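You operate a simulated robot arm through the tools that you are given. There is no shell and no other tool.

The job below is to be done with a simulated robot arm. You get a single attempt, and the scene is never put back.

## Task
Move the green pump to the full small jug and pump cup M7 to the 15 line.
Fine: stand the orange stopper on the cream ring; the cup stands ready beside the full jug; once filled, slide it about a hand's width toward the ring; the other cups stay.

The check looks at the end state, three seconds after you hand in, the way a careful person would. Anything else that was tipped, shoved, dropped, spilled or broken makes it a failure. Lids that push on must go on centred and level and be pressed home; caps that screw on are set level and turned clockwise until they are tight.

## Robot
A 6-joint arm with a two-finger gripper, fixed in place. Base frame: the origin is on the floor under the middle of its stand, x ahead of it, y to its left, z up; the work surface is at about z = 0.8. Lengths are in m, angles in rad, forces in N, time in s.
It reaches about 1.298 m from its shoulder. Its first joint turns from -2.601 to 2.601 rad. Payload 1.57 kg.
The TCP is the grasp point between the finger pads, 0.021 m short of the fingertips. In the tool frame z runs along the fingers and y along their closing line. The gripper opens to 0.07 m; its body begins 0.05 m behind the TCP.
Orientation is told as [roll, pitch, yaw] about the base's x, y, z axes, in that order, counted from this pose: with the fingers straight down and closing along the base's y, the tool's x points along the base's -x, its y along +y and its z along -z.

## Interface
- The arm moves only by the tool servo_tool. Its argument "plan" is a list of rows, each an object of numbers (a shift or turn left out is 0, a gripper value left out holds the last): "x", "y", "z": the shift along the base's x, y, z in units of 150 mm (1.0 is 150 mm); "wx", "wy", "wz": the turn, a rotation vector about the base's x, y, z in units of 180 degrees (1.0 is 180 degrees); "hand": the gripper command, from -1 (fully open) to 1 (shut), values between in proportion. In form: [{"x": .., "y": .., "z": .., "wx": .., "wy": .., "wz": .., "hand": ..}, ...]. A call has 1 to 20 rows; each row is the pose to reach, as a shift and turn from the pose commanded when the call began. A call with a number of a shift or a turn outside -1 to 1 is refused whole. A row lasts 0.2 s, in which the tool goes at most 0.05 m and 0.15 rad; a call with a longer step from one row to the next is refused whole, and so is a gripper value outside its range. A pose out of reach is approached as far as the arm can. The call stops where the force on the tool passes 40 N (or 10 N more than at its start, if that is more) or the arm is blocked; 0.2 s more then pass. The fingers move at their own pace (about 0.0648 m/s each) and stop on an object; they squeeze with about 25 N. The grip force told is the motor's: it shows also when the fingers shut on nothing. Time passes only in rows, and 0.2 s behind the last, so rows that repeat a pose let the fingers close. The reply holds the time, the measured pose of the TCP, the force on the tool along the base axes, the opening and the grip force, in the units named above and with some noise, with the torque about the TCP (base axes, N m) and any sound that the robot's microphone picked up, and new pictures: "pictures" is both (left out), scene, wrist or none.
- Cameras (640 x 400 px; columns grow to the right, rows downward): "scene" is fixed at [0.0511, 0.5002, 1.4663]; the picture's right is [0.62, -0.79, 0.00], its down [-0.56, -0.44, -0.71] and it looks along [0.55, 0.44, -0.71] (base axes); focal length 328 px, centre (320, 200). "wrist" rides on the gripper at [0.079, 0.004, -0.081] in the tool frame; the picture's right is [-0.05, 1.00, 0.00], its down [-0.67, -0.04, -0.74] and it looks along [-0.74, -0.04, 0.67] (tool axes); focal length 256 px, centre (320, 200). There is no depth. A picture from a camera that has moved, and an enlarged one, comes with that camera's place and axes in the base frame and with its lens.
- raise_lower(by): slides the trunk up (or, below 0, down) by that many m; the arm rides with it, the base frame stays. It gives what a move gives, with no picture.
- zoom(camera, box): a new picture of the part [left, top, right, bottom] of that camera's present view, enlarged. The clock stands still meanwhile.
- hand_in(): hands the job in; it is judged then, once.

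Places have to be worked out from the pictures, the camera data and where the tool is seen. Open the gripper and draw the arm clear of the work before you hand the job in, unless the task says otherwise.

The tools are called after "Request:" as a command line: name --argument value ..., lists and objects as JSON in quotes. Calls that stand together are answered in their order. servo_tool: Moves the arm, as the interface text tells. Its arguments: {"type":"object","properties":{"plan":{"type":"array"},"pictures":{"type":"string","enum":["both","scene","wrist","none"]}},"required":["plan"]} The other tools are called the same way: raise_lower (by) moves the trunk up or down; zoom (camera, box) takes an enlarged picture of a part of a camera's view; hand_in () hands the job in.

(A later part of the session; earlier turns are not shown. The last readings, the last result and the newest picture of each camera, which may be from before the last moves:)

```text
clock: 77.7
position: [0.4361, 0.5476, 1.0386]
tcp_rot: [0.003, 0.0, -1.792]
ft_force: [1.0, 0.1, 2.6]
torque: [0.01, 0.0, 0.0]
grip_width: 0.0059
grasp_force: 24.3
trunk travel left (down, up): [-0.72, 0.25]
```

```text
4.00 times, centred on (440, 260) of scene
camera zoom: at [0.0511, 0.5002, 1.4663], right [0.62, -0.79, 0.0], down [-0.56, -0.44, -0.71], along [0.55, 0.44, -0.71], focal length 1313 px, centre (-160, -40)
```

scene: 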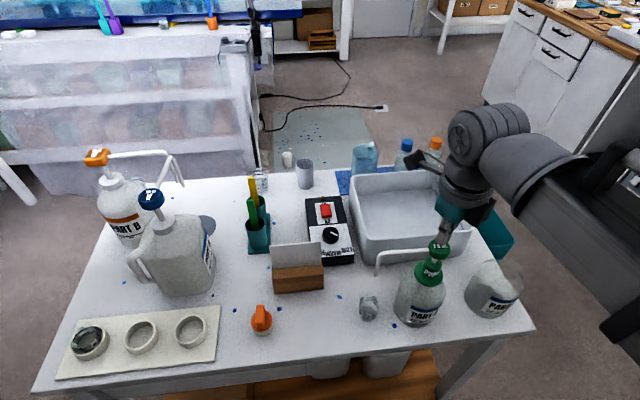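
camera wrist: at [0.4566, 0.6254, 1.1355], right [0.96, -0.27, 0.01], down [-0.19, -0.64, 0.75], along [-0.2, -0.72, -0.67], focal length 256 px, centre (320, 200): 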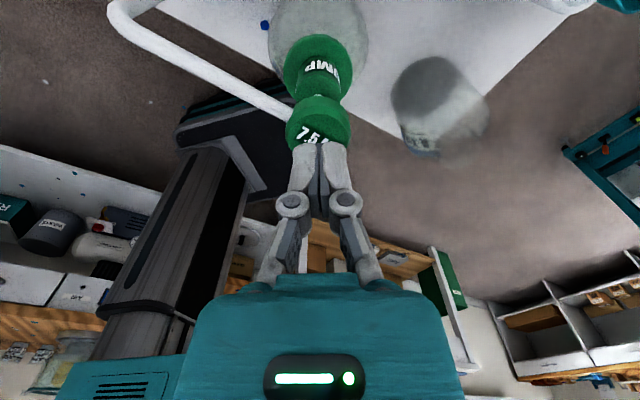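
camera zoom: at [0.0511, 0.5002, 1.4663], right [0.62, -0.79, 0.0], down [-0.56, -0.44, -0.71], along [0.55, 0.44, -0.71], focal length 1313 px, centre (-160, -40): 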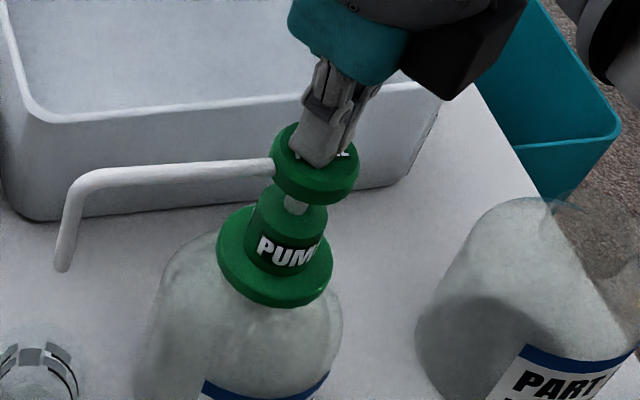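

The tips sit squarely on the head. I'll press the stroke in steps, watching force and grip.

Request:
raise_lower --by -0.005

Request:
raise_lower --by -0.005

Request:
zoom --camera "scene" --box '[345, 210, 485, 330]'

```text
clock: 78.2
position: [0.435, 0.5487, 1.0341]
tcp_rot: [0.004, 0.001, -1.794]
ft_force: [0.9, 0.5, 3.9]
torque: [0.01, -0.01, 0.02]
grip_width: 0.0062
grasp_force: 24.9
trunk travel left (down, up): [-0.715, 0.255]
```

```text
clock: 78.8
position: [0.4367, 0.548, 1.0283]
tcp_rot: [0.007, 0.0, -1.792]
ft_force: [0.6, 0.3, 6.4]
torque: [-0.01, -0.03, 0.03]
grip_width: 0.006
grasp_force: 25.2
trunk travel left (down, up): [-0.71, 0.26]
```

```text
3.33 times, centred on (415, 270) of scene
camera zoom: at [0.0511, 0.5002, 1.4663], right [0.62, -0.79, 0.0], down [-0.56, -0.44, -0.71], along [0.55, 0.44, -0.71], focal length 1094 px, centre (3, -33)
```

zoom: 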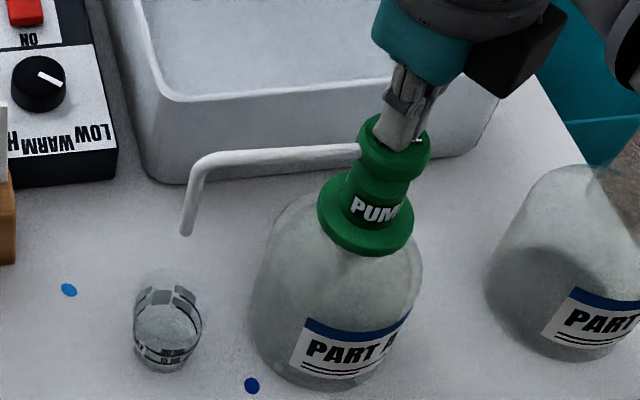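

The head is going down smoothly against its spring. I'll continue to the bottom of the stroke.

Request:
raise_lower --by -0.004

Request:
raise_lower --by -0.003

Request:
raise_lower --by -0.002

Request:
zoom --camera "scene" --box '[345, 210, 485, 330]'

```text
clock: 79.3
position: [0.4358, 0.5484, 1.024]
tcp_rot: [0.005, 0.002, -1.795]
ft_force: [1.5, 0.5, 6.1]
torque: [0.03, -0.04, 0.0]
grip_width: 0.0057
grasp_force: 25.5
trunk travel left (down, up): [-0.706, 0.264]
```

```text
clock: 79.8
position: [0.4356, 0.5488, 1.0223]
tcp_rot: [0.006, 0.003, -1.795]
ft_force: [0.7, 1.2, 7.9]
torque: [0.0, -0.01, 0.03]
grip_width: 0.0061
grasp_force: 25.0
trunk travel left (down, up): [-0.703, 0.267]
```

```text
clock: 80.3
position: [0.4349, 0.5476, 1.0201]
tcp_rot: [0.002, -0.001, -1.795]
ft_force: [1.1, 1.2, 9.1]
torque: [-0.01, -0.02, -0.01]
grip_width: 0.0059
grasp_force: 25.1
trunk travel left (down, up): [-0.701, 0.269]
```

```text
3.33 times, centred on (415, 270) of scene
camera zoom: at [0.0511, 0.5002, 1.4663], right [0.62, -0.79, 0.0], down [-0.56, -0.44, -0.71], along [0.55, 0.44, -0.71], focal length 1094 px, centre (3, -33)
```

zoom: 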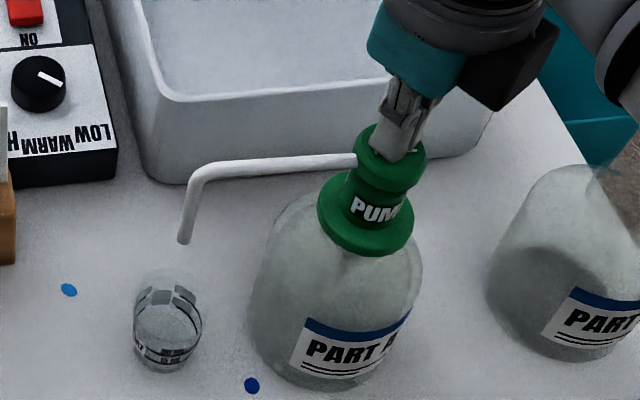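

Almost at the collar. A couple more small steps to reach the stop.

Request:
raise_lower --by -0.002

Request:
raise_lower --by -0.002

Request:
raise_lower --by -0.002

Request:
zoom --camera "scene" --box '[345, 210, 485, 330]'

```text
clock: 80.8
position: [0.4364, 0.5489, 1.0183]
tcp_rot: [0.004, 0.0, -1.795]
ft_force: [2.7, 2.3, 16.9]
torque: [0.06, -0.08, -0.02]
grip_width: 0.0061
grasp_force: 25.1
trunk travel left (down, up): [-0.699, 0.271]
```

```text
clock: 81.4
position: [0.4355, 0.5482, 1.0168]
tcp_rot: [0.006, 0.003, -1.793]
ft_force: [5.3, 5.6, 26.2]
torque: [0.07, -0.08, 0.01]
grip_width: 0.0059
grasp_force: 25.1
trunk travel left (down, up): [-0.697, 0.273]
```

```text
clock: 81.9
position: [0.4356, 0.5482, 1.0145]
tcp_rot: [0.006, 0.003, -1.794]
ft_force: [6.7, 7.9, 37.5]
torque: [0.2, -0.12, 0.05]
grip_width: 0.006
grasp_force: 25.7
trunk travel left (down, up): [-0.695, 0.275]
```

```text
3.33 times, centred on (415, 270) of scene
camera zoom: at [0.0511, 0.5002, 1.4663], right [0.62, -0.79, 0.0], down [-0.56, -0.44, -0.71], along [0.55, 0.44, -0.71], focal length 1094 px, centre (3, -33)
```

zoom: 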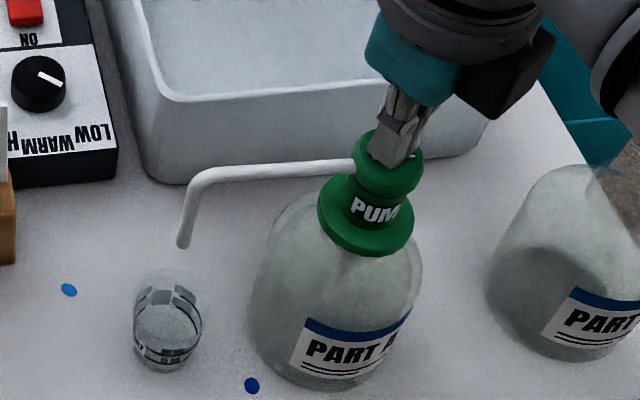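

The stop was reached (force jumped past 9 N near TCP z 1.019). Let me check the cup's level, then release the stroke fully.

Request:
zoom --camera "scene" --box '[350, 285, 390, 325]'

Request:
raise_lower --by 0.032

Request:
zoom --camera "scene" --box '[350, 285, 390, 325]'

Request:
zoom --camera "scene" --box '[345, 210, 485, 330]'

```text
10.00 times, centred on (370, 305) of scene
camera zoom: at [0.0511, 0.5002, 1.4663], right [0.62, -0.79, 0.0], down [-0.56, -0.44, -0.71], along [0.55, 0.44, -0.71], focal length 3283 px, centre (-180, -850)
```

zoom: 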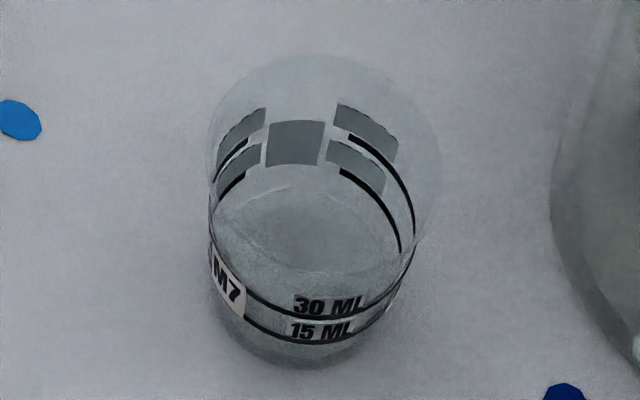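

```text
clock: 82.7
position: [0.4361, 0.5481, 1.0438]
tcp_rot: [0.005, -0.002, -1.794]
ft_force: [0.5, -0.6, 0.1]
torque: [-0.01, -0.04, -0.02]
grip_width: 0.0
grasp_force: 24.8
trunk travel left (down, up): [-0.727, 0.243]
```

```text
10.00 times, centred on (370, 305) of scene
camera zoom: at [0.0511, 0.5002, 1.4663], right [0.62, -0.79, 0.0], down [-0.56, -0.44, -0.71], along [0.55, 0.44, -0.71], focal length 3283 px, centre (-180, -850)
```

zoom: 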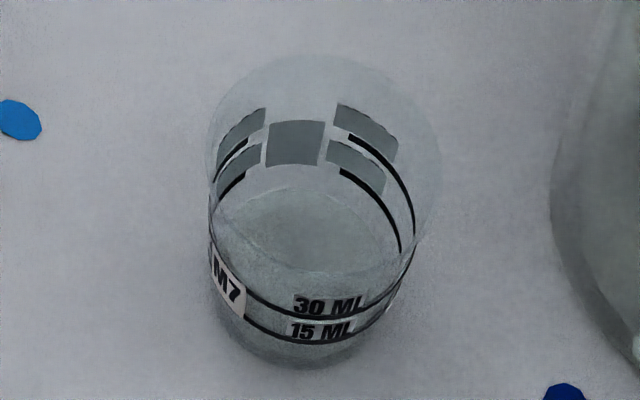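

```text
3.33 times, centred on (415, 270) of scene
camera zoom: at [0.0511, 0.5002, 1.4663], right [0.62, -0.79, 0.0], down [-0.56, -0.44, -0.71], along [0.55, 0.44, -0.71], focal length 1094 px, centre (3, -33)
```

zoom: 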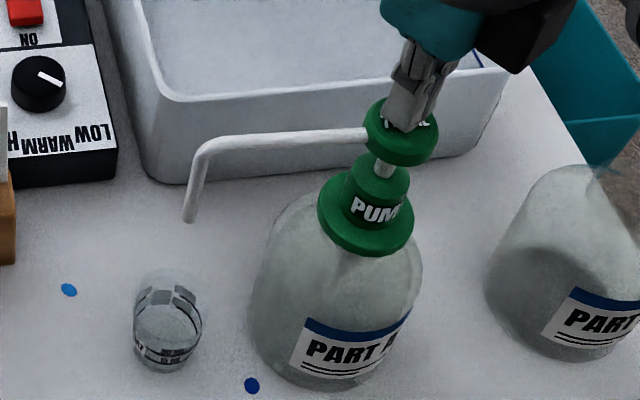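

The first stroke put liquid in the cup (surface rose roughly 8 mm ≈ 7.5 ml) and the head has sprung back. Now the second full stroke.

Request:
raise_lower --by -0.015

Request:
raise_lower --by -0.0145

Request:
servo_tool --plan '[{"z": 0.0, "hand": 1}, {"z": 0.0, "hand": 1}]' --pictures "scene"

Request:
zoom --camera "scene" --box '[345, 210, 485, 330]'

Request:
zoom --camera "scene" --box '[350, 285, 390, 325]'

```text
clock: 83.3
position: [0.4366, 0.5484, 1.0294]
tcp_rot: [0.005, 0.0, -1.795]
ft_force: [-0.1, -0.6, 4.5]
torque: [-0.04, 0.04, -0.01]
grip_width: 0.0061
grasp_force: 25.1
trunk travel left (down, up): [-0.712, 0.258]
```

```text
clock: 83.9
position: [0.4354, 0.5474, 1.0168]
tcp_rot: [0.004, 0.002, -1.794]
ft_force: [2.9, 3.4, 24.3]
torque: [0.06, -0.07, 0.01]
grip_width: 0.0059
grasp_force: 24.9
trunk travel left (down, up): [-0.697, 0.273]
```

```text
clock: 84.5
position: [0.435, 0.5478, 1.0162]
tcp_rot: [0.005, 0.002, -1.793]
ft_force: [4.8, 5.0, 26.2]
torque: [0.12, -0.07, 0.0]
grip_width: 0.0061
grasp_force: 25.4
trunk travel left (down, up): [-0.697, 0.273]
```

scene: 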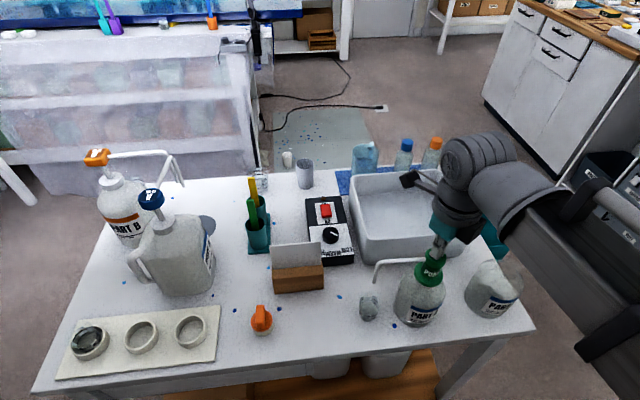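

```text
3.33 times, centred on (415, 270) of scene
camera zoom: at [0.0511, 0.5002, 1.4663], right [0.62, -0.79, 0.0], down [-0.56, -0.44, -0.71], along [0.55, 0.44, -0.71], focal length 1094 px, centre (3, -33)
```

zoom: 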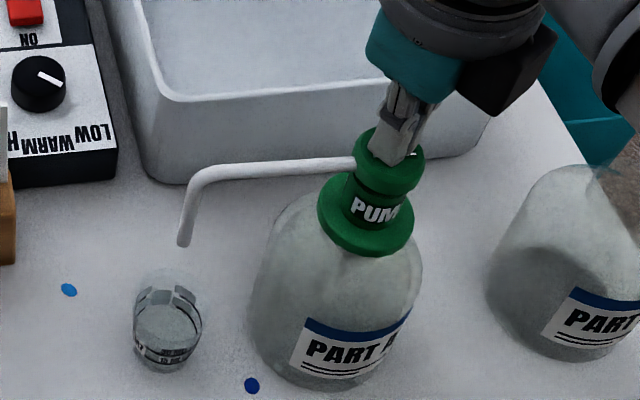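

```text
10.00 times, centred on (370, 305) of scene
camera zoom: at [0.0511, 0.5002, 1.4663], right [0.62, -0.79, 0.0], down [-0.56, -0.44, -0.71], along [0.55, 0.44, -0.71], focal length 3283 px, centre (-180, -850)
```

zoom: 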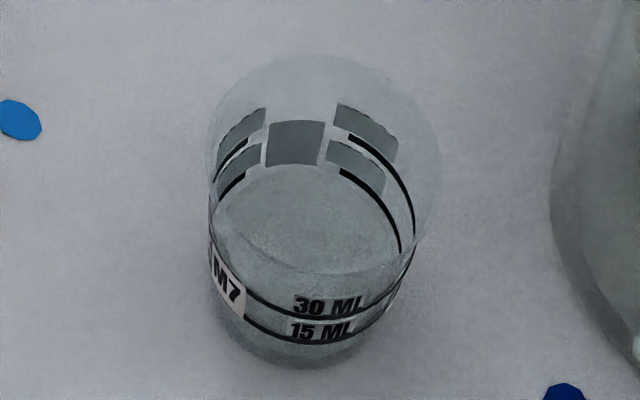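

The surface now meets the 15 line at the back wall. I'll release the head and raise clear, then check the level carefully.

Request:
raise_lower --by 0.06

Request:
servo_tool --plan '[{"z": 0.0, "hand": 1}]' --pictures "both"

Request:
zoom --camera "scene" --box '[345, 210, 485, 330]'

Request:
zoom --camera "scene" --box '[355, 290, 385, 322]'

```text
clock: 85.5
position: [0.435, 0.5496, 1.0746]
tcp_rot: [0.004, -0.001, -1.795]
ft_force: [1.3, -0.1, 0.7]
torque: [0.0, -0.04, -0.01]
grip_width: 0.0
grasp_force: 25.1
trunk travel left (down, up): [-0.757, 0.213]
```

```text
clock: 85.9
position: [0.4367, 0.5482, 1.0748]
tcp_rot: [0.006, 0.001, -1.796]
ft_force: [1.1, 0.3, 0.8]
torque: [0.02, 0.03, 0.02]
grip_width: 0.0001
grasp_force: 25.2
trunk travel left (down, up): [-0.757, 0.213]
camera wrist: at [0.4568, 0.6254, 1.1561], right [0.96, -0.27, 0.01], down [-0.19, -0.64, 0.74], along [-0.2, -0.72, -0.67], focal length 256 px, centre (320, 200)
```

scene: 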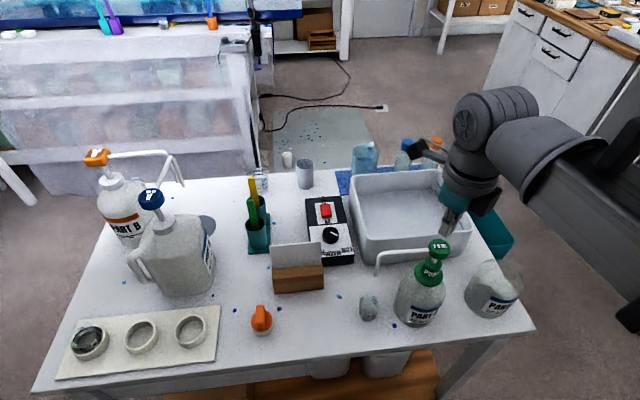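
wrist: 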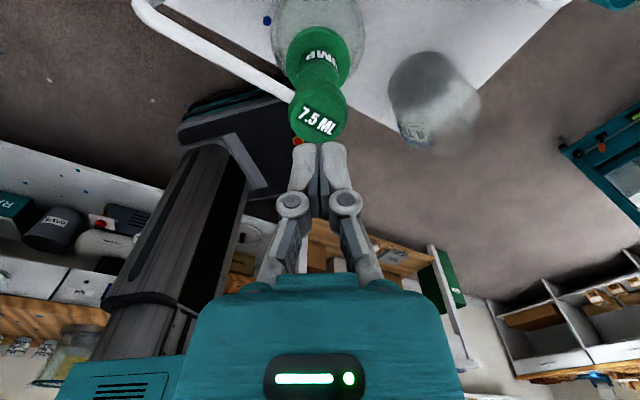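

```text
3.33 times, centred on (415, 270) of scene
camera zoom: at [0.0511, 0.5002, 1.4663], right [0.62, -0.79, 0.0], down [-0.56, -0.44, -0.71], along [0.55, 0.44, -0.71], focal length 1094 px, centre (3, -33)
```

zoom: 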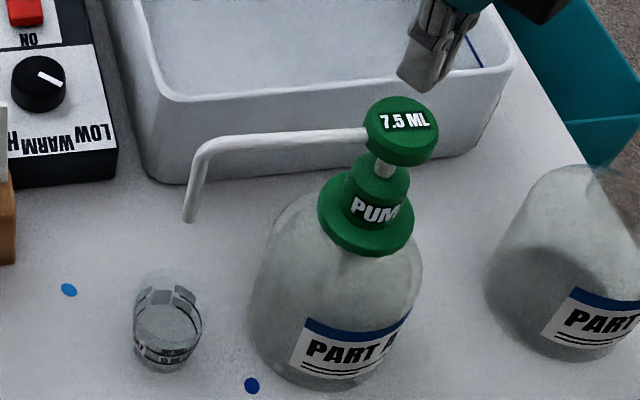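

```text
12.50 times, centred on (370, 306) of scene
camera zoom: at [0.0511, 0.5002, 1.4663], right [0.62, -0.79, 0.0], down [-0.56, -0.44, -0.71], along [0.55, 0.44, -0.71], focal length 4104 px, centre (-305, -1125)
```

zoom: 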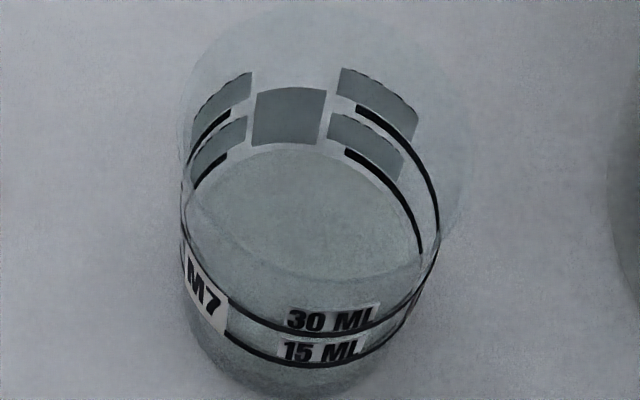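

Level is on the 15 line and the head has returned. Next I'll take the hand left and away from the pump, then lay it level again so it can slip under the spout beside the cup.

Request:
servo_tool --plan '[{"x": -0.25, "y": 0.0, "wz": -0.002}, {"x": -0.5, "y": 0.0, "wz": -0.004}, {"x": -0.75, "y": 0.0, "wz": -0.006}, {"x": -0.967, "y": 0.0, "wz": -0.006}, {"x": -0.967, "y": 0.0, "wz": -0.006}]' --pictures "none"

Request:
servo_tool --plan '[{"x": 0.015, "y": 0.141, "z": 0.011, "wx": 0.0419, "wy": -0.0105}, {"x": 0.03, "y": 0.28, "z": 0.044, "wx": 0.0839, "wy": -0.0209}, {"x": 0.043, "y": 0.412, "z": 0.099, "wx": 0.1258, "wy": -0.0314}, {"x": 0.053, "y": 0.537, "z": 0.174, "wx": 0.1677, "wy": -0.0418}, {"x": 0.061, "y": 0.65, "z": 0.267, "wx": 0.2097, "wy": -0.0523}, {"x": 0.066, "y": 0.75, "z": 0.378, "wx": 0.2516, "wy": -0.0627}, {"x": 0.067, "y": 0.834, "z": 0.503, "wx": 0.2935, "wy": -0.0732}, {"x": 0.063, "y": 0.901, "z": 0.644, "wx": 0.3355, "wy": -0.0836}, {"x": 0.054, "y": 0.946, "z": 0.794, "wx": 0.3774, "wy": -0.0941, "hand": 0.0}, {"x": 0.054, "y": 0.946, "z": 0.794, "wx": 0.3774, "wy": -0.0941, "hand": -0.43}, {"x": 0.054, "y": 0.946, "z": 0.794, "wx": 0.3774, "wy": -0.0941, "hand": -0.43}]' --pictures "both"

```text
clock: 87.1
position: [0.2905, 0.5465, 1.0748]
tcp_rot: [0.004, 0.002, -1.813]
ft_force: [0.5, -0.5, 0.2]
torque: [0.0, 0.04, 0.0]
grip_width: 0.0
grasp_force: 25.1
trunk travel left (down, up): [-0.757, 0.213]
```

```text
clock: 89.5
position: [0.2994, 0.6892, 1.1982]
tcp_rot: [0.013, 1.221, -1.807]
ft_force: [-0.1, 0.6, 0.3]
torque: [0.0, -0.03, -0.03]
grip_width: 0.05
grasp_force: 0.0
trunk travel left (down, up): [-0.757, 0.213]
camera wrist: at [0.2909, 0.6416, 1.2997], right [0.96, -0.26, -0.05], down [-0.26, -0.89, -0.37], along [0.06, 0.37, -0.93], focal length 256 px, centre (320, 200)
```

scene: 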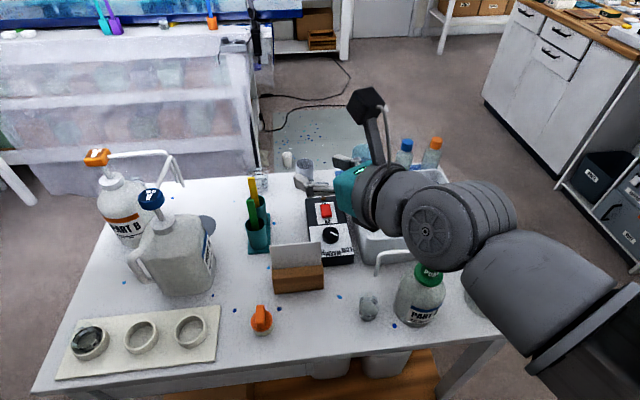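
wrist: 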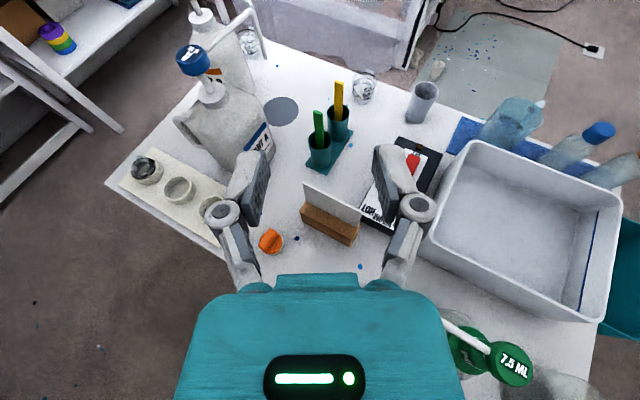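

The level hand now points over the free area left of the cup, opened to 50 mm. I'll flatten its tilt by 5° for more room under the spout, then lower the trunk to put the fingers between cup-rim height and the spout tip.

Request:
servo_tool --plan '[{"z": 0.1, "wx": 0.027, "wy": -0.0065, "hand": -0.43}, {"z": 0.1, "wx": 0.027, "wy": -0.0065, "hand": -0.43}]' --pictures "none"

Request:
raise_lower --by -0.2

Request:
servo_tool --plan '[{"z": 0.0, "hand": -0.43}]' --pictures "both"

```text
clock: 90.1
position: [0.2992, 0.6896, 1.2139]
tcp_rot: [0.011, 1.309, -1.809]
ft_force: [0.0, 0.4, 0.4]
torque: [-0.01, -0.03, -0.02]
grip_width: 0.0499
grasp_force: 0.0
out of reach, approached as far as the arm can: row 1, 2
trunk travel left (down, up): [-0.757, 0.213]
```

```text
clock: 92.3
position: [0.2982, 0.6904, 1.0133]
tcp_rot: [0.011, 1.308, -1.807]
ft_force: [-0.9, -0.4, -0.5]
torque: [0.03, -0.04, 0.01]
grip_width: 0.0502
grasp_force: 0.1
trunk travel left (down, up): [-0.557, 0.413]
```

```text
clock: 92.7
position: [0.2998, 0.6895, 1.0134]
tcp_rot: [0.013, 1.306, -1.809]
ft_force: [-0.2, -0.8, -0.1]
torque: [0.01, -0.01, 0.0]
grip_width: 0.0499
grasp_force: 0.1
trunk travel left (down, up): [-0.557, 0.413]
camera wrist: at [0.288, 0.6334, 1.1104], right [0.96, -0.26, -0.05], down [-0.25, -0.86, -0.45], along [0.08, 0.45, -0.89], focal length 256 px, centre (320, 200)
```

scene: 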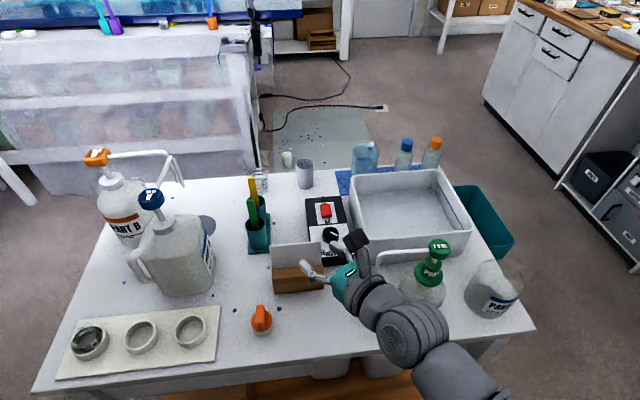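
wrist: 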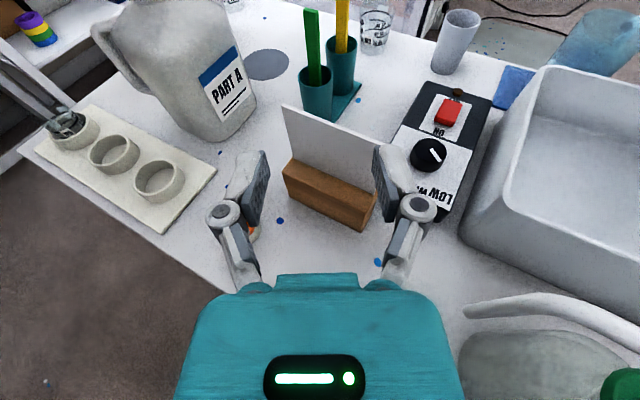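

I'm at z 1.01, left of the pump. Checking the gap between hand/camera and spout before lowering further.

Request:
zoom --camera "scene" --box '[280, 210, 460, 340]'

```text
3.08 times, centred on (370, 275) of scene
camera zoom: at [0.0511, 0.5002, 1.4663], right [0.62, -0.79, 0.0], down [-0.56, -0.44, -0.71], along [0.55, 0.44, -0.71], focal length 1010 px, centre (166, -31)
```

zoom: 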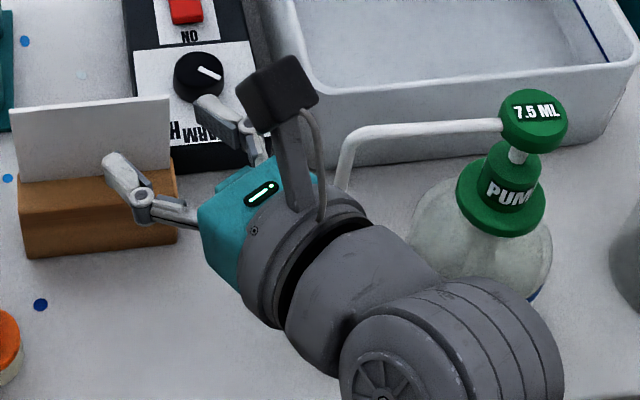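

There's ample clearance. Lowering to TCP z≈0.90, between the cup rim (0.865) and spout tip (0.946).

Request:
raise_lower --by -0.113

Request:
servo_tool --plan '[{"z": 0.0, "hand": -0.43}]' --pictures "both"

Request:
zoom --camera "scene" --box '[280, 240, 440, 350]'

```text
clock: 94.1
position: [0.2995, 0.6903, 0.9005]
tcp_rot: [0.012, 1.307, -1.809]
ft_force: [-0.4, -0.5, -0.2]
torque: [-0.03, 0.01, -0.02]
grip_width: 0.0502
grasp_force: 0.2
trunk travel left (down, up): [-0.444, 0.526]
```

```text
clock: 94.5
position: [0.2986, 0.69, 0.8998]
tcp_rot: [0.013, 1.307, -1.809]
ft_force: [0.2, -0.3, -0.3]
torque: [0.02, 0.01, -0.02]
grip_width: 0.05
grasp_force: 0.1
trunk travel left (down, up): [-0.444, 0.526]
camera wrist: at [0.288, 0.6334, 0.9975], right [0.96, -0.26, -0.05], down [-0.25, -0.86, -0.45], along [0.08, 0.45, -0.89], focal length 256 px, centre (320, 200)
```

scene: 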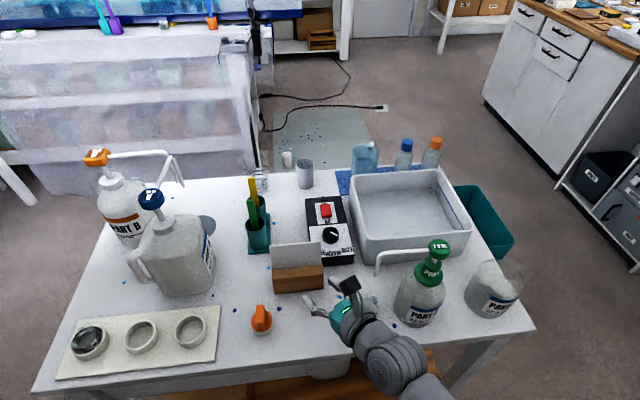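
wrist: 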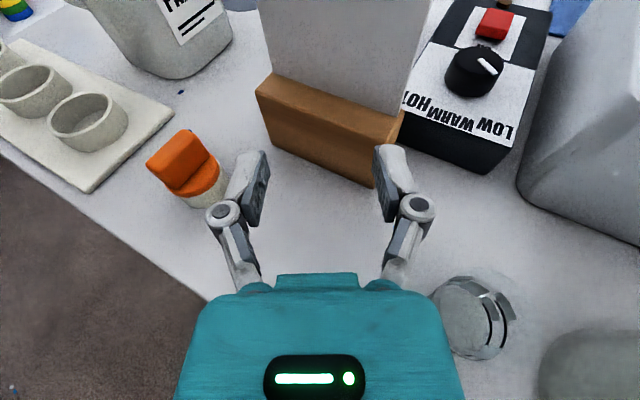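

```text
3.64 times, centred on (360, 295) of scene
camera zoom: at [0.0511, 0.5002, 1.4663], right [0.62, -0.79, 0.0], down [-0.56, -0.44, -0.71], along [0.55, 0.44, -0.71], focal length 1194 px, centre (174, -146)
```

zoom: 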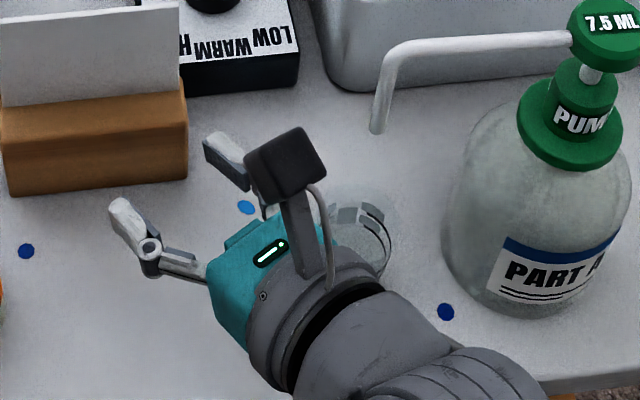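

The cup is visible to the lower right of the hand at (≈0.37, 0.62). I'll move right halfway, with a slight yaw, then verify.

Request:
servo_tool --plan '[{"x": 0.1, "y": -0.1, "wz": -0.01, "hand": -0.43}, {"x": 0.2, "y": -0.2, "wz": -0.02, "hand": -0.43}, {"x": 0.27, "y": -0.27, "wz": -0.028, "hand": -0.43}, {"x": 0.27, "y": -0.27, "wz": -0.028, "hand": -0.43}]' --pictures "both"

Request:
zoom --camera "scene" --box '[300, 240, 460, 350]'

```text
clock: 95.5
position: [0.3389, 0.6499, 0.9001]
tcp_rot: [0.013, 1.306, -1.896]
ft_force: [0.4, 0.4, 0.9]
torque: [0.0, 0.01, 0.0]
grip_width: 0.0501
grasp_force: 0.0
trunk travel left (down, up): [-0.444, 0.526]
camera wrist: at [0.3231, 0.5945, 0.9972], right [0.94, -0.34, -0.05], down [-0.33, -0.83, -0.45], along [0.11, 0.44, -0.89], focal length 256 px, centre (320, 200)
```

scene: 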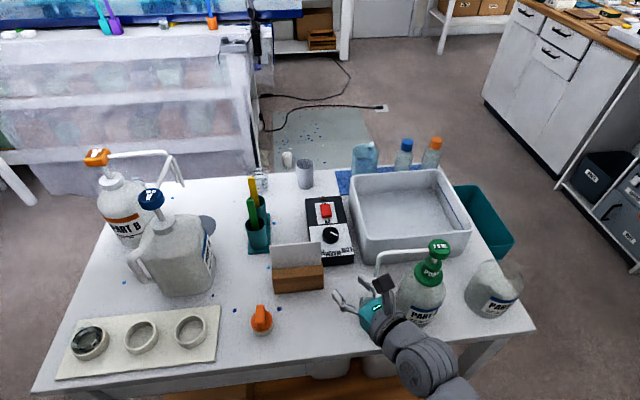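
wrist: 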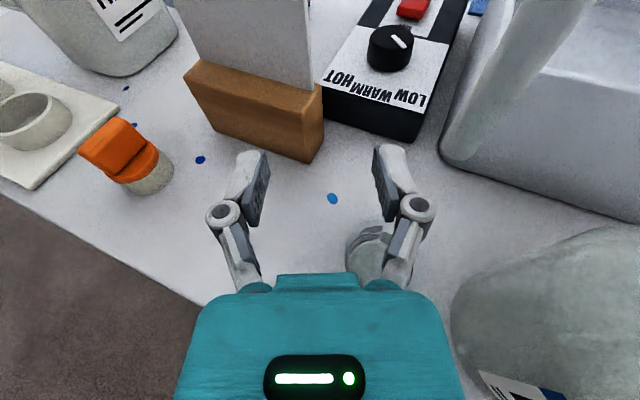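

```text
3.64 times, centred on (380, 295) of scene
camera zoom: at [0.0511, 0.5002, 1.4663], right [0.62, -0.79, 0.0], down [-0.56, -0.44, -0.71], along [0.55, 0.44, -0.71], focal length 1194 px, centre (102, -146)
```

zoom: 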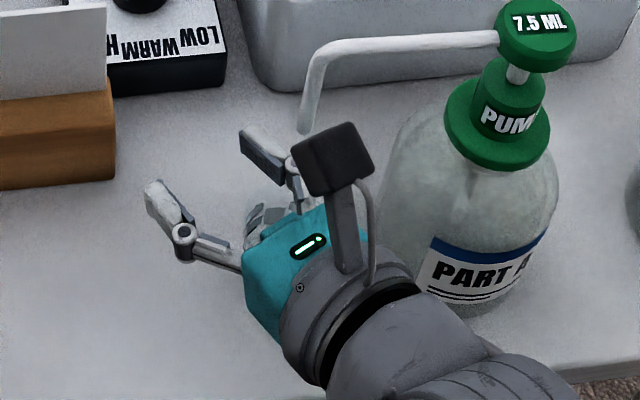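

Halfway, and clear of the spout. The cup's rim is about 46 mm wide, so I'll open to 56 mm and finish moving over it, still above the rim.

Request:
servo_tool --plan '[{"x": 0.07, "y": -0.07, "wz": -0.007, "hand": -0.6}, {"x": 0.14, "y": -0.14, "wz": -0.014, "hand": -0.6}, {"x": 0.197, "y": -0.198, "wz": -0.0188, "hand": -0.6}, {"x": 0.197, "y": -0.198, "wz": -0.0188, "hand": -0.6}]' --pictures "both"

Request:
zoom --camera "wrist" --box '[200, 130, 440, 280]'

Request:
zoom --camera "scene" --box '[320, 240, 460, 350]'

```text
clock: 96.5
position: [0.3698, 0.6218, 0.9007]
tcp_rot: [0.013, 1.307, -1.958]
ft_force: [-0.6, -0.7, 0.0]
torque: [-0.01, -0.03, 0.02]
grip_width: 0.0563
grasp_force: 0.0
trunk travel left (down, up): [-0.444, 0.526]
camera wrist: at [0.3498, 0.5674, 0.9973], right [0.92, -0.4, -0.05], down [-0.38, -0.81, -0.45], along [0.14, 0.43, -0.89], focal length 256 px, centre (320, 200)
```

scene: 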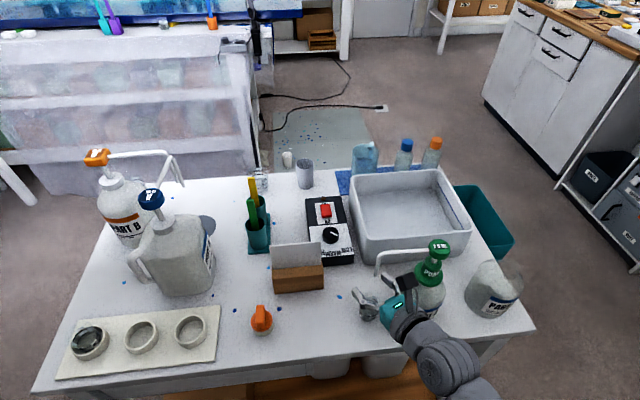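
wrist: 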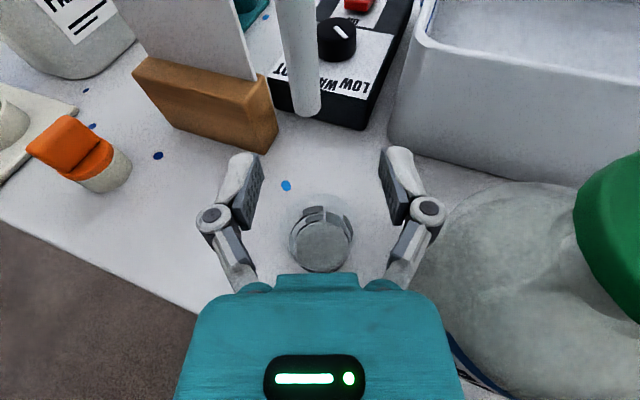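

```text
2.67 times, centred on (320, 205) of wrist
camera zoom: at [0.3498, 0.5674, 0.9973], right [0.92, -0.4, -0.05], down [-0.38, -0.81, -0.45], along [0.14, 0.43, -0.89], focal length 683 px, centre (320, 187)
```

zoom: 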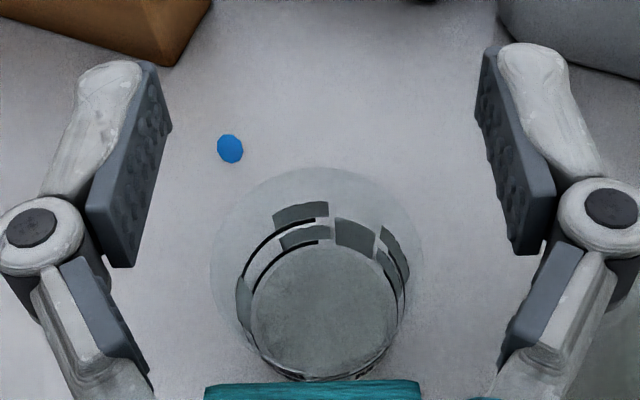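

```text
3.64 times, centred on (390, 295) of scene
camera zoom: at [0.0511, 0.5002, 1.4663], right [0.62, -0.79, 0.0], down [-0.56, -0.44, -0.71], along [0.55, 0.44, -0.71], focal length 1194 px, centre (66, -146)
```

zoom: 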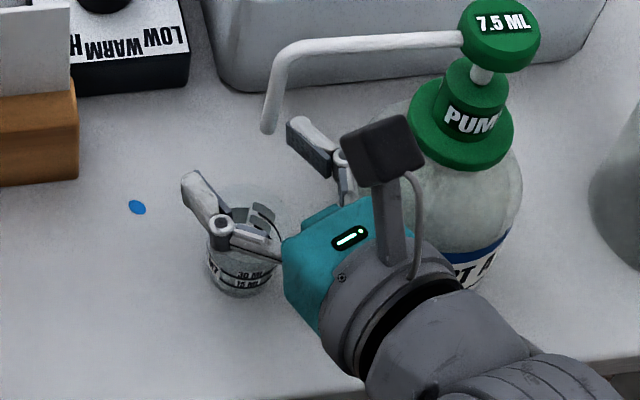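

The cup sits about 4 mm left of the fingers' midplane, so I'll shift left by that and lower partway, watching for contact.

Request:
servo_tool --plan '[{"x": -0.025, "y": 0.01, "hand": -0.6}, {"x": -0.025, "y": 0.01, "hand": -0.6}]' --pictures "none"

Request:
raise_lower --by -0.022

Request:
servo_tool --plan '[{"z": 0.0, "hand": -0.6}]' --pictures "wrist"

Request:
zoom --camera "wrist" --box '[200, 130, 440, 280]'

Request:
zoom --camera "scene" --box '[320, 240, 460, 350]'

```text
clock: 97.1
position: [0.3639, 0.6241, 0.9013]
tcp_rot: [0.012, 1.306, -1.954]
ft_force: [-0.3, 1.0, -0.4]
torque: [-0.04, 0.01, 0.02]
grip_width: 0.0559
grasp_force: 0.0
trunk travel left (down, up): [-0.444, 0.526]
```

```text
clock: 97.8
position: [0.3638, 0.6235, 0.8779]
tcp_rot: [0.012, 1.308, -1.954]
ft_force: [0.6, -0.7, 1.0]
torque: [0.01, 0.02, 0.0]
grip_width: 0.0564
grasp_force: 0.0
trunk travel left (down, up): [-0.422, 0.548]
```

```text
clock: 98.2
position: [0.3646, 0.6235, 0.8779]
tcp_rot: [0.013, 1.308, -1.955]
ft_force: [-0.4, 0.1, -0.2]
torque: [-0.01, 0.01, -0.04]
grip_width: 0.0563
grasp_force: 0.0
trunk travel left (down, up): [-0.422, 0.548]
camera wrist: at [0.3451, 0.5683, 0.9754], right [0.92, -0.4, -0.05], down [-0.38, -0.81, -0.45], along [0.14, 0.43, -0.89], focal length 256 px, centre (320, 200)
```

wrist: 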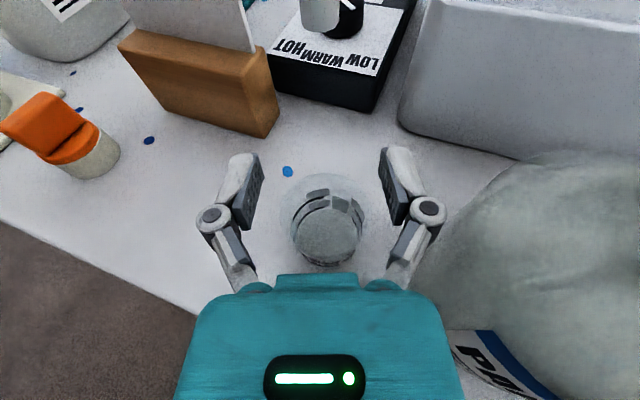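

```text
2.67 times, centred on (320, 205) of wrist
camera zoom: at [0.3451, 0.5683, 0.9754], right [0.92, -0.4, -0.05], down [-0.38, -0.81, -0.45], along [0.14, 0.43, -0.89], focal length 683 px, centre (320, 187)
```

zoom: 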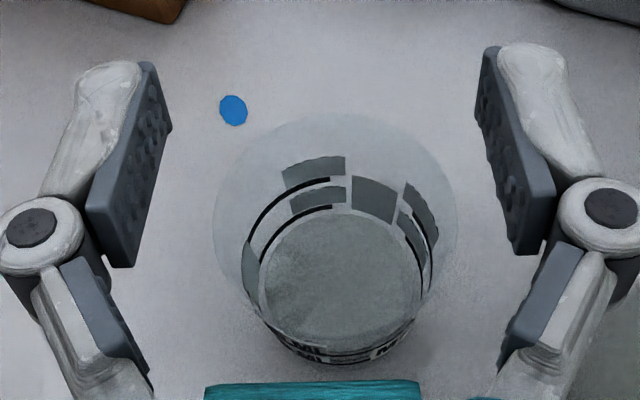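

```text
3.64 times, centred on (390, 295) of scene
camera zoom: at [0.0511, 0.5002, 1.4663], right [0.62, -0.79, 0.0], down [-0.56, -0.44, -0.71], along [0.55, 0.44, -0.71], focal length 1194 px, centre (66, -146)
```

zoom: 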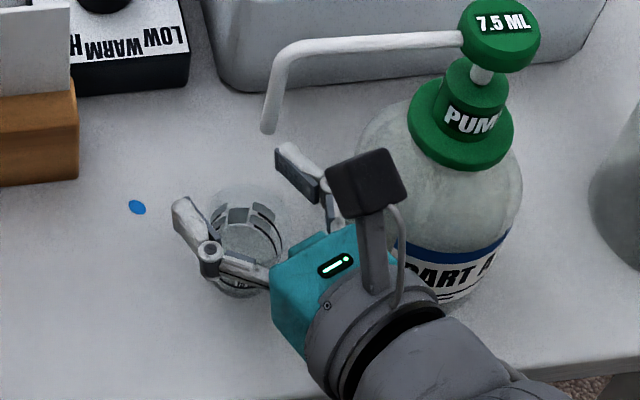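

Rim is now between the fingers with ~4–5 mm each side. A 1.5 mm trim right, then down to grip height (TCP ≈0.842).

Request:
servo_tool --plan '[{"x": 0.009, "y": -0.004, "hand": -0.6}, {"x": 0.009, "y": -0.004, "hand": -0.6}]' --pictures "none"

Request:
raise_lower --by -0.018

Request:
raise_lower --by -0.018

Request:
servo_tool --plan '[{"z": 0.0, "hand": -0.6}]' --pictures "wrist"

Request:
zoom --camera "wrist" --box '[200, 130, 440, 280]'

Request:
zoom --camera "scene" --box '[320, 240, 460, 350]'

```text
clock: 98.8
position: [0.3647, 0.622, 0.8792]
tcp_rot: [0.011, 1.307, -1.957]
ft_force: [-0.4, 0.0, -0.4]
torque: [0.03, -0.03, 0.01]
grip_width: 0.0561
grasp_force: 0.0
trunk travel left (down, up): [-0.422, 0.548]
```

```text
clock: 99.5
position: [0.3652, 0.6215, 0.8607]
tcp_rot: [0.013, 1.308, -1.955]
ft_force: [-0.4, -0.7, -0.3]
torque: [0.0, 0.04, 0.0]
grip_width: 0.056
grasp_force: 0.1
trunk travel left (down, up): [-0.404, 0.566]
```

```text
clock: 100.1
position: [0.3659, 0.6232, 0.8429]
tcp_rot: [0.013, 1.307, -1.954]
ft_force: [0.0, -0.4, 0.5]
torque: [0.0, 0.01, 0.02]
grip_width: 0.0563
grasp_force: 0.1
trunk travel left (down, up): [-0.386, 0.584]
```

```text
clock: 100.5
position: [0.365, 0.6223, 0.8427]
tcp_rot: [0.012, 1.308, -1.955]
ft_force: [0.9, -0.9, -0.3]
torque: [0.01, 0.01, 0.01]
grip_width: 0.0559
grasp_force: 0.1
trunk travel left (down, up): [-0.386, 0.584]
camera wrist: at [0.3464, 0.5679, 0.9394], right [0.92, -0.4, -0.05], down [-0.38, -0.81, -0.45], along [0.14, 0.43, -0.89], focal length 256 px, centre (320, 200)
```

wrist: 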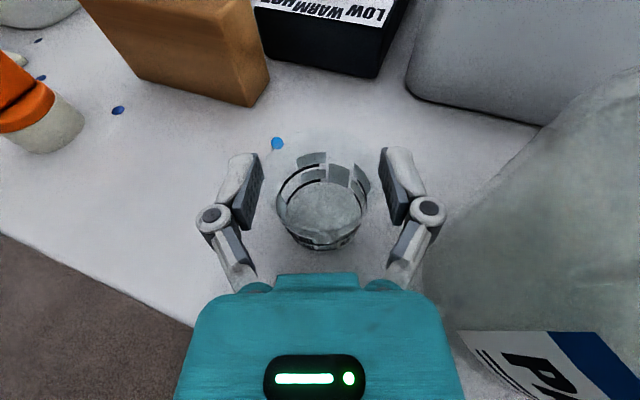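

```text
2.67 times, centred on (320, 205) of wrist
camera zoom: at [0.3464, 0.5679, 0.9394], right [0.92, -0.4, -0.05], down [-0.38, -0.81, -0.45], along [0.14, 0.43, -0.89], focal length 683 px, centre (320, 187)
```

zoom: 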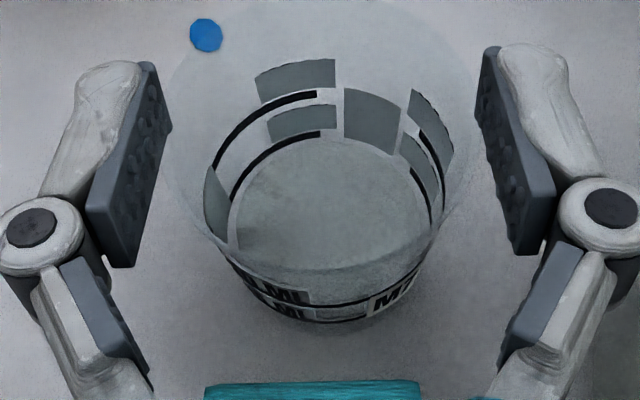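

```text
3.64 times, centred on (390, 295) of scene
camera zoom: at [0.0511, 0.5002, 1.4663], right [0.62, -0.79, 0.0], down [-0.56, -0.44, -0.71], along [0.55, 0.44, -0.71], focal length 1194 px, centre (66, -146)
```

zoom: 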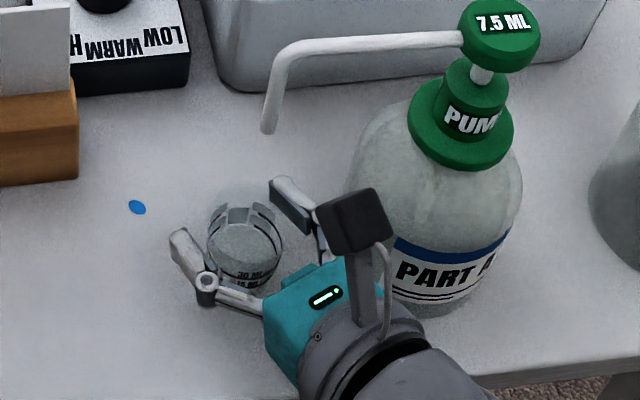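

The cup is centred between the pads. I'll close gently to just under the cup's diameter rather than fully.

Request:
servo_tool --plan '[{"hand": -0.4}, {"hand": -0.25}, {"hand": -0.15}, {"hand": -0.1}, {"hand": -0.1}]' --pictures "wrist"

Request:
zoom --camera "wrist" --box '[200, 130, 440, 280]'

```text
clock: 101.7
position: [0.3657, 0.6216, 0.8424]
tcp_rot: [0.013, 1.308, -1.955]
ft_force: [0.5, 0.1, 2.2]
torque: [0.0, -0.02, 0.01]
grip_width: 0.0438
grasp_force: 24.6
trunk travel left (down, up): [-0.386, 0.584]
camera wrist: at [0.3463, 0.5678, 0.9395], right [0.92, -0.4, -0.05], down [-0.38, -0.81, -0.45], along [0.14, 0.43, -0.89], focal length 256 px, centre (320, 200)
```

wrist: 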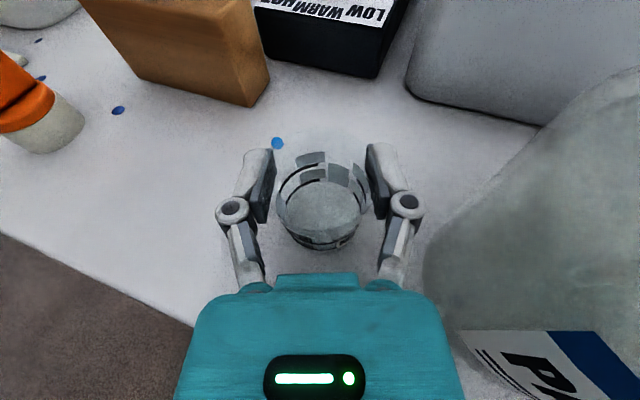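

```text
2.67 times, centred on (320, 205) of wrist
camera zoom: at [0.3463, 0.5678, 0.9395], right [0.92, -0.4, -0.05], down [-0.38, -0.81, -0.45], along [0.14, 0.43, -0.89], focal length 683 px, centre (320, 187)
```

zoom: 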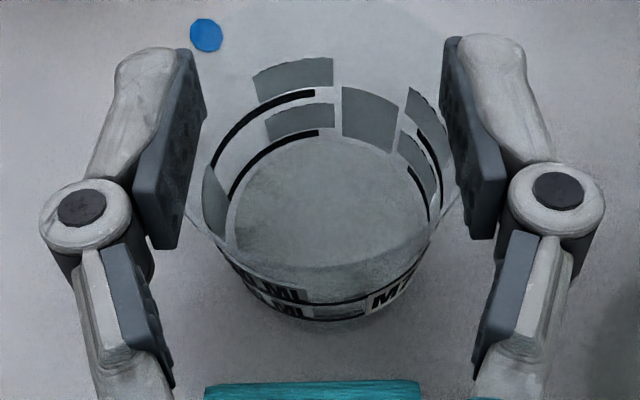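

Cup gripped at 44 mm. Now I slide it steadily about 9 cm along the table toward the ring.

Request:
servo_tool --plan '[{"x": -0.03, "y": 0.029, "wz": 0.002, "hand": -0.1}, {"x": -0.07, "y": 0.067, "wz": 0.005, "hand": -0.1}, {"x": -0.115, "y": 0.111, "wz": 0.009, "hand": -0.1}, {"x": -0.165, "y": 0.159, "wz": 0.013, "hand": -0.1}, {"x": -0.215, "y": 0.207, "wz": 0.017, "hand": -0.1}, {"x": -0.265, "y": 0.255, "wz": 0.021, "hand": -0.1}, {"x": -0.315, "y": 0.303, "wz": 0.025, "hand": -0.1}, {"x": -0.36, "y": 0.347, "wz": 0.029, "hand": -0.1}, {"x": -0.4, "y": 0.385, "wz": 0.032, "hand": -0.1}, {"x": -0.425, "y": 0.409, "wz": 0.0334, "hand": -0.1}, {"x": -0.432, "y": 0.416, "wz": 0.0334, "hand": -0.1}, {"x": -0.432, "y": 0.416, "wz": 0.0334, "hand": -0.1}]' --pictures "both"

Request:
zoom --camera "scene" --box '[280, 250, 420, 350]'

Request:
zoom --camera "wrist" --box '[200, 130, 440, 280]'

```text
clock: 104.3
position: [0.3015, 0.686, 0.8426]
tcp_rot: [0.013, 1.305, -1.85]
ft_force: [0.7, -0.2, 1.5]
torque: [0.01, 0.01, -0.02]
grip_width: 0.0437
grasp_force: 25.4
trunk travel left (down, up): [-0.386, 0.584]
camera wrist: at [0.2875, 0.6293, 0.9393], right [0.95, -0.3, -0.05], down [-0.29, -0.85, -0.45], along [0.09, 0.44, -0.89], focal length 256 px, centre (320, 200)
```

scene: 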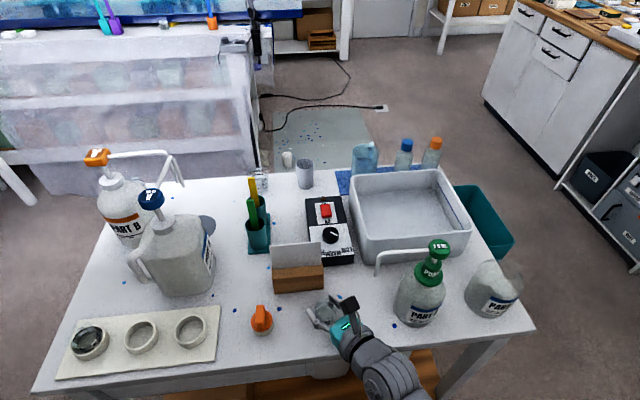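
wrist: 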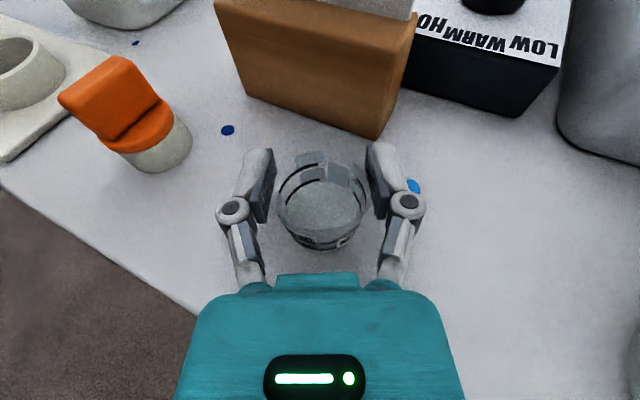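

```text
4.00 times, centred on (350, 300) of scene
camera zoom: at [0.0511, 0.5002, 1.4663], right [0.62, -0.79, 0.0], down [-0.56, -0.44, -0.71], along [0.55, 0.44, -0.71], focal length 1313 px, centre (200, -200)
```

zoom: 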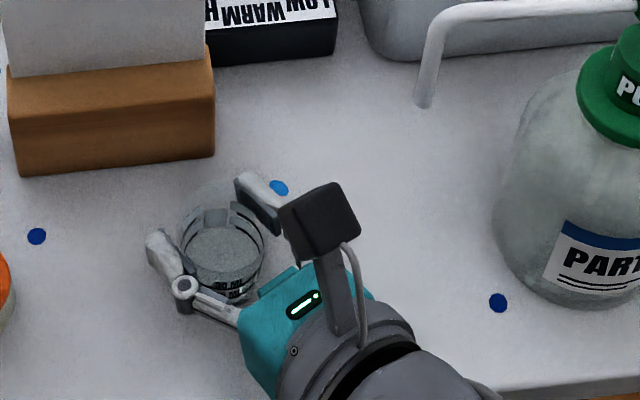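

```text
2.67 times, centred on (320, 205) of wrist
camera zoom: at [0.2875, 0.6293, 0.9393], right [0.95, -0.3, -0.05], down [-0.29, -0.85, -0.45], along [0.09, 0.44, -0.89], focal length 683 px, centre (320, 187)
```

zoom: 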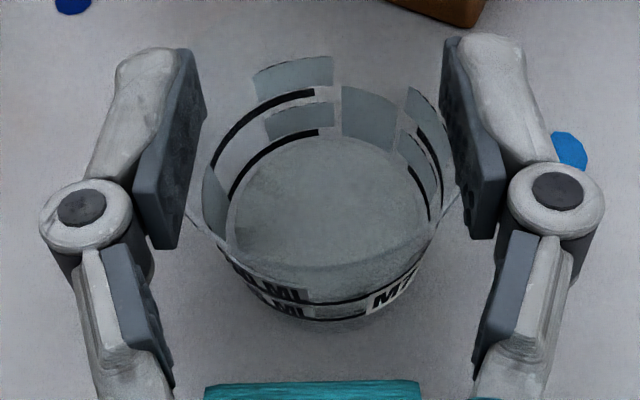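

The cup slid 9 cm, level undisturbed. I'll open the fingers gently, then raise straight up.

Request:
servo_tool --plan '[{"hand": -0.25}, {"hand": -0.35}, {"hand": -0.45}, {"hand": -0.6}, {"hand": -0.6}]' --pictures "wrist"

Request:
zoom --camera "wrist" --box '[200, 130, 440, 280]'

```text
clock: 105.5
position: [0.3013, 0.6851, 0.8421]
tcp_rot: [0.012, 1.306, -1.849]
ft_force: [0.4, 0.0, -0.3]
torque: [-0.02, -0.03, 0.01]
grip_width: 0.0561
grasp_force: 0.1
trunk travel left (down, up): [-0.386, 0.584]
camera wrist: at [0.2877, 0.6294, 0.9392], right [0.95, -0.3, -0.05], down [-0.29, -0.85, -0.45], along [0.09, 0.44, -0.89], focal length 256 px, centre (320, 200)
```

wrist: 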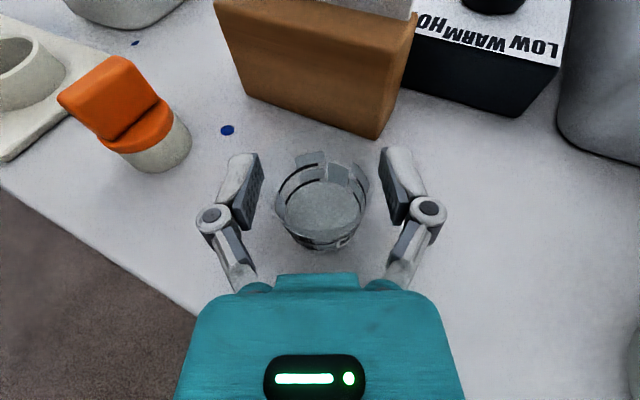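

```text
2.67 times, centred on (320, 205) of wrist
camera zoom: at [0.2877, 0.6294, 0.9392], right [0.95, -0.3, -0.05], down [-0.29, -0.85, -0.45], along [0.09, 0.44, -0.89], focal length 683 px, centre (320, 187)
```

zoom: 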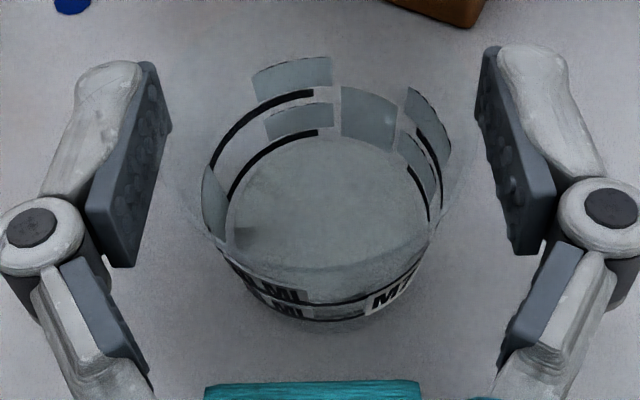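

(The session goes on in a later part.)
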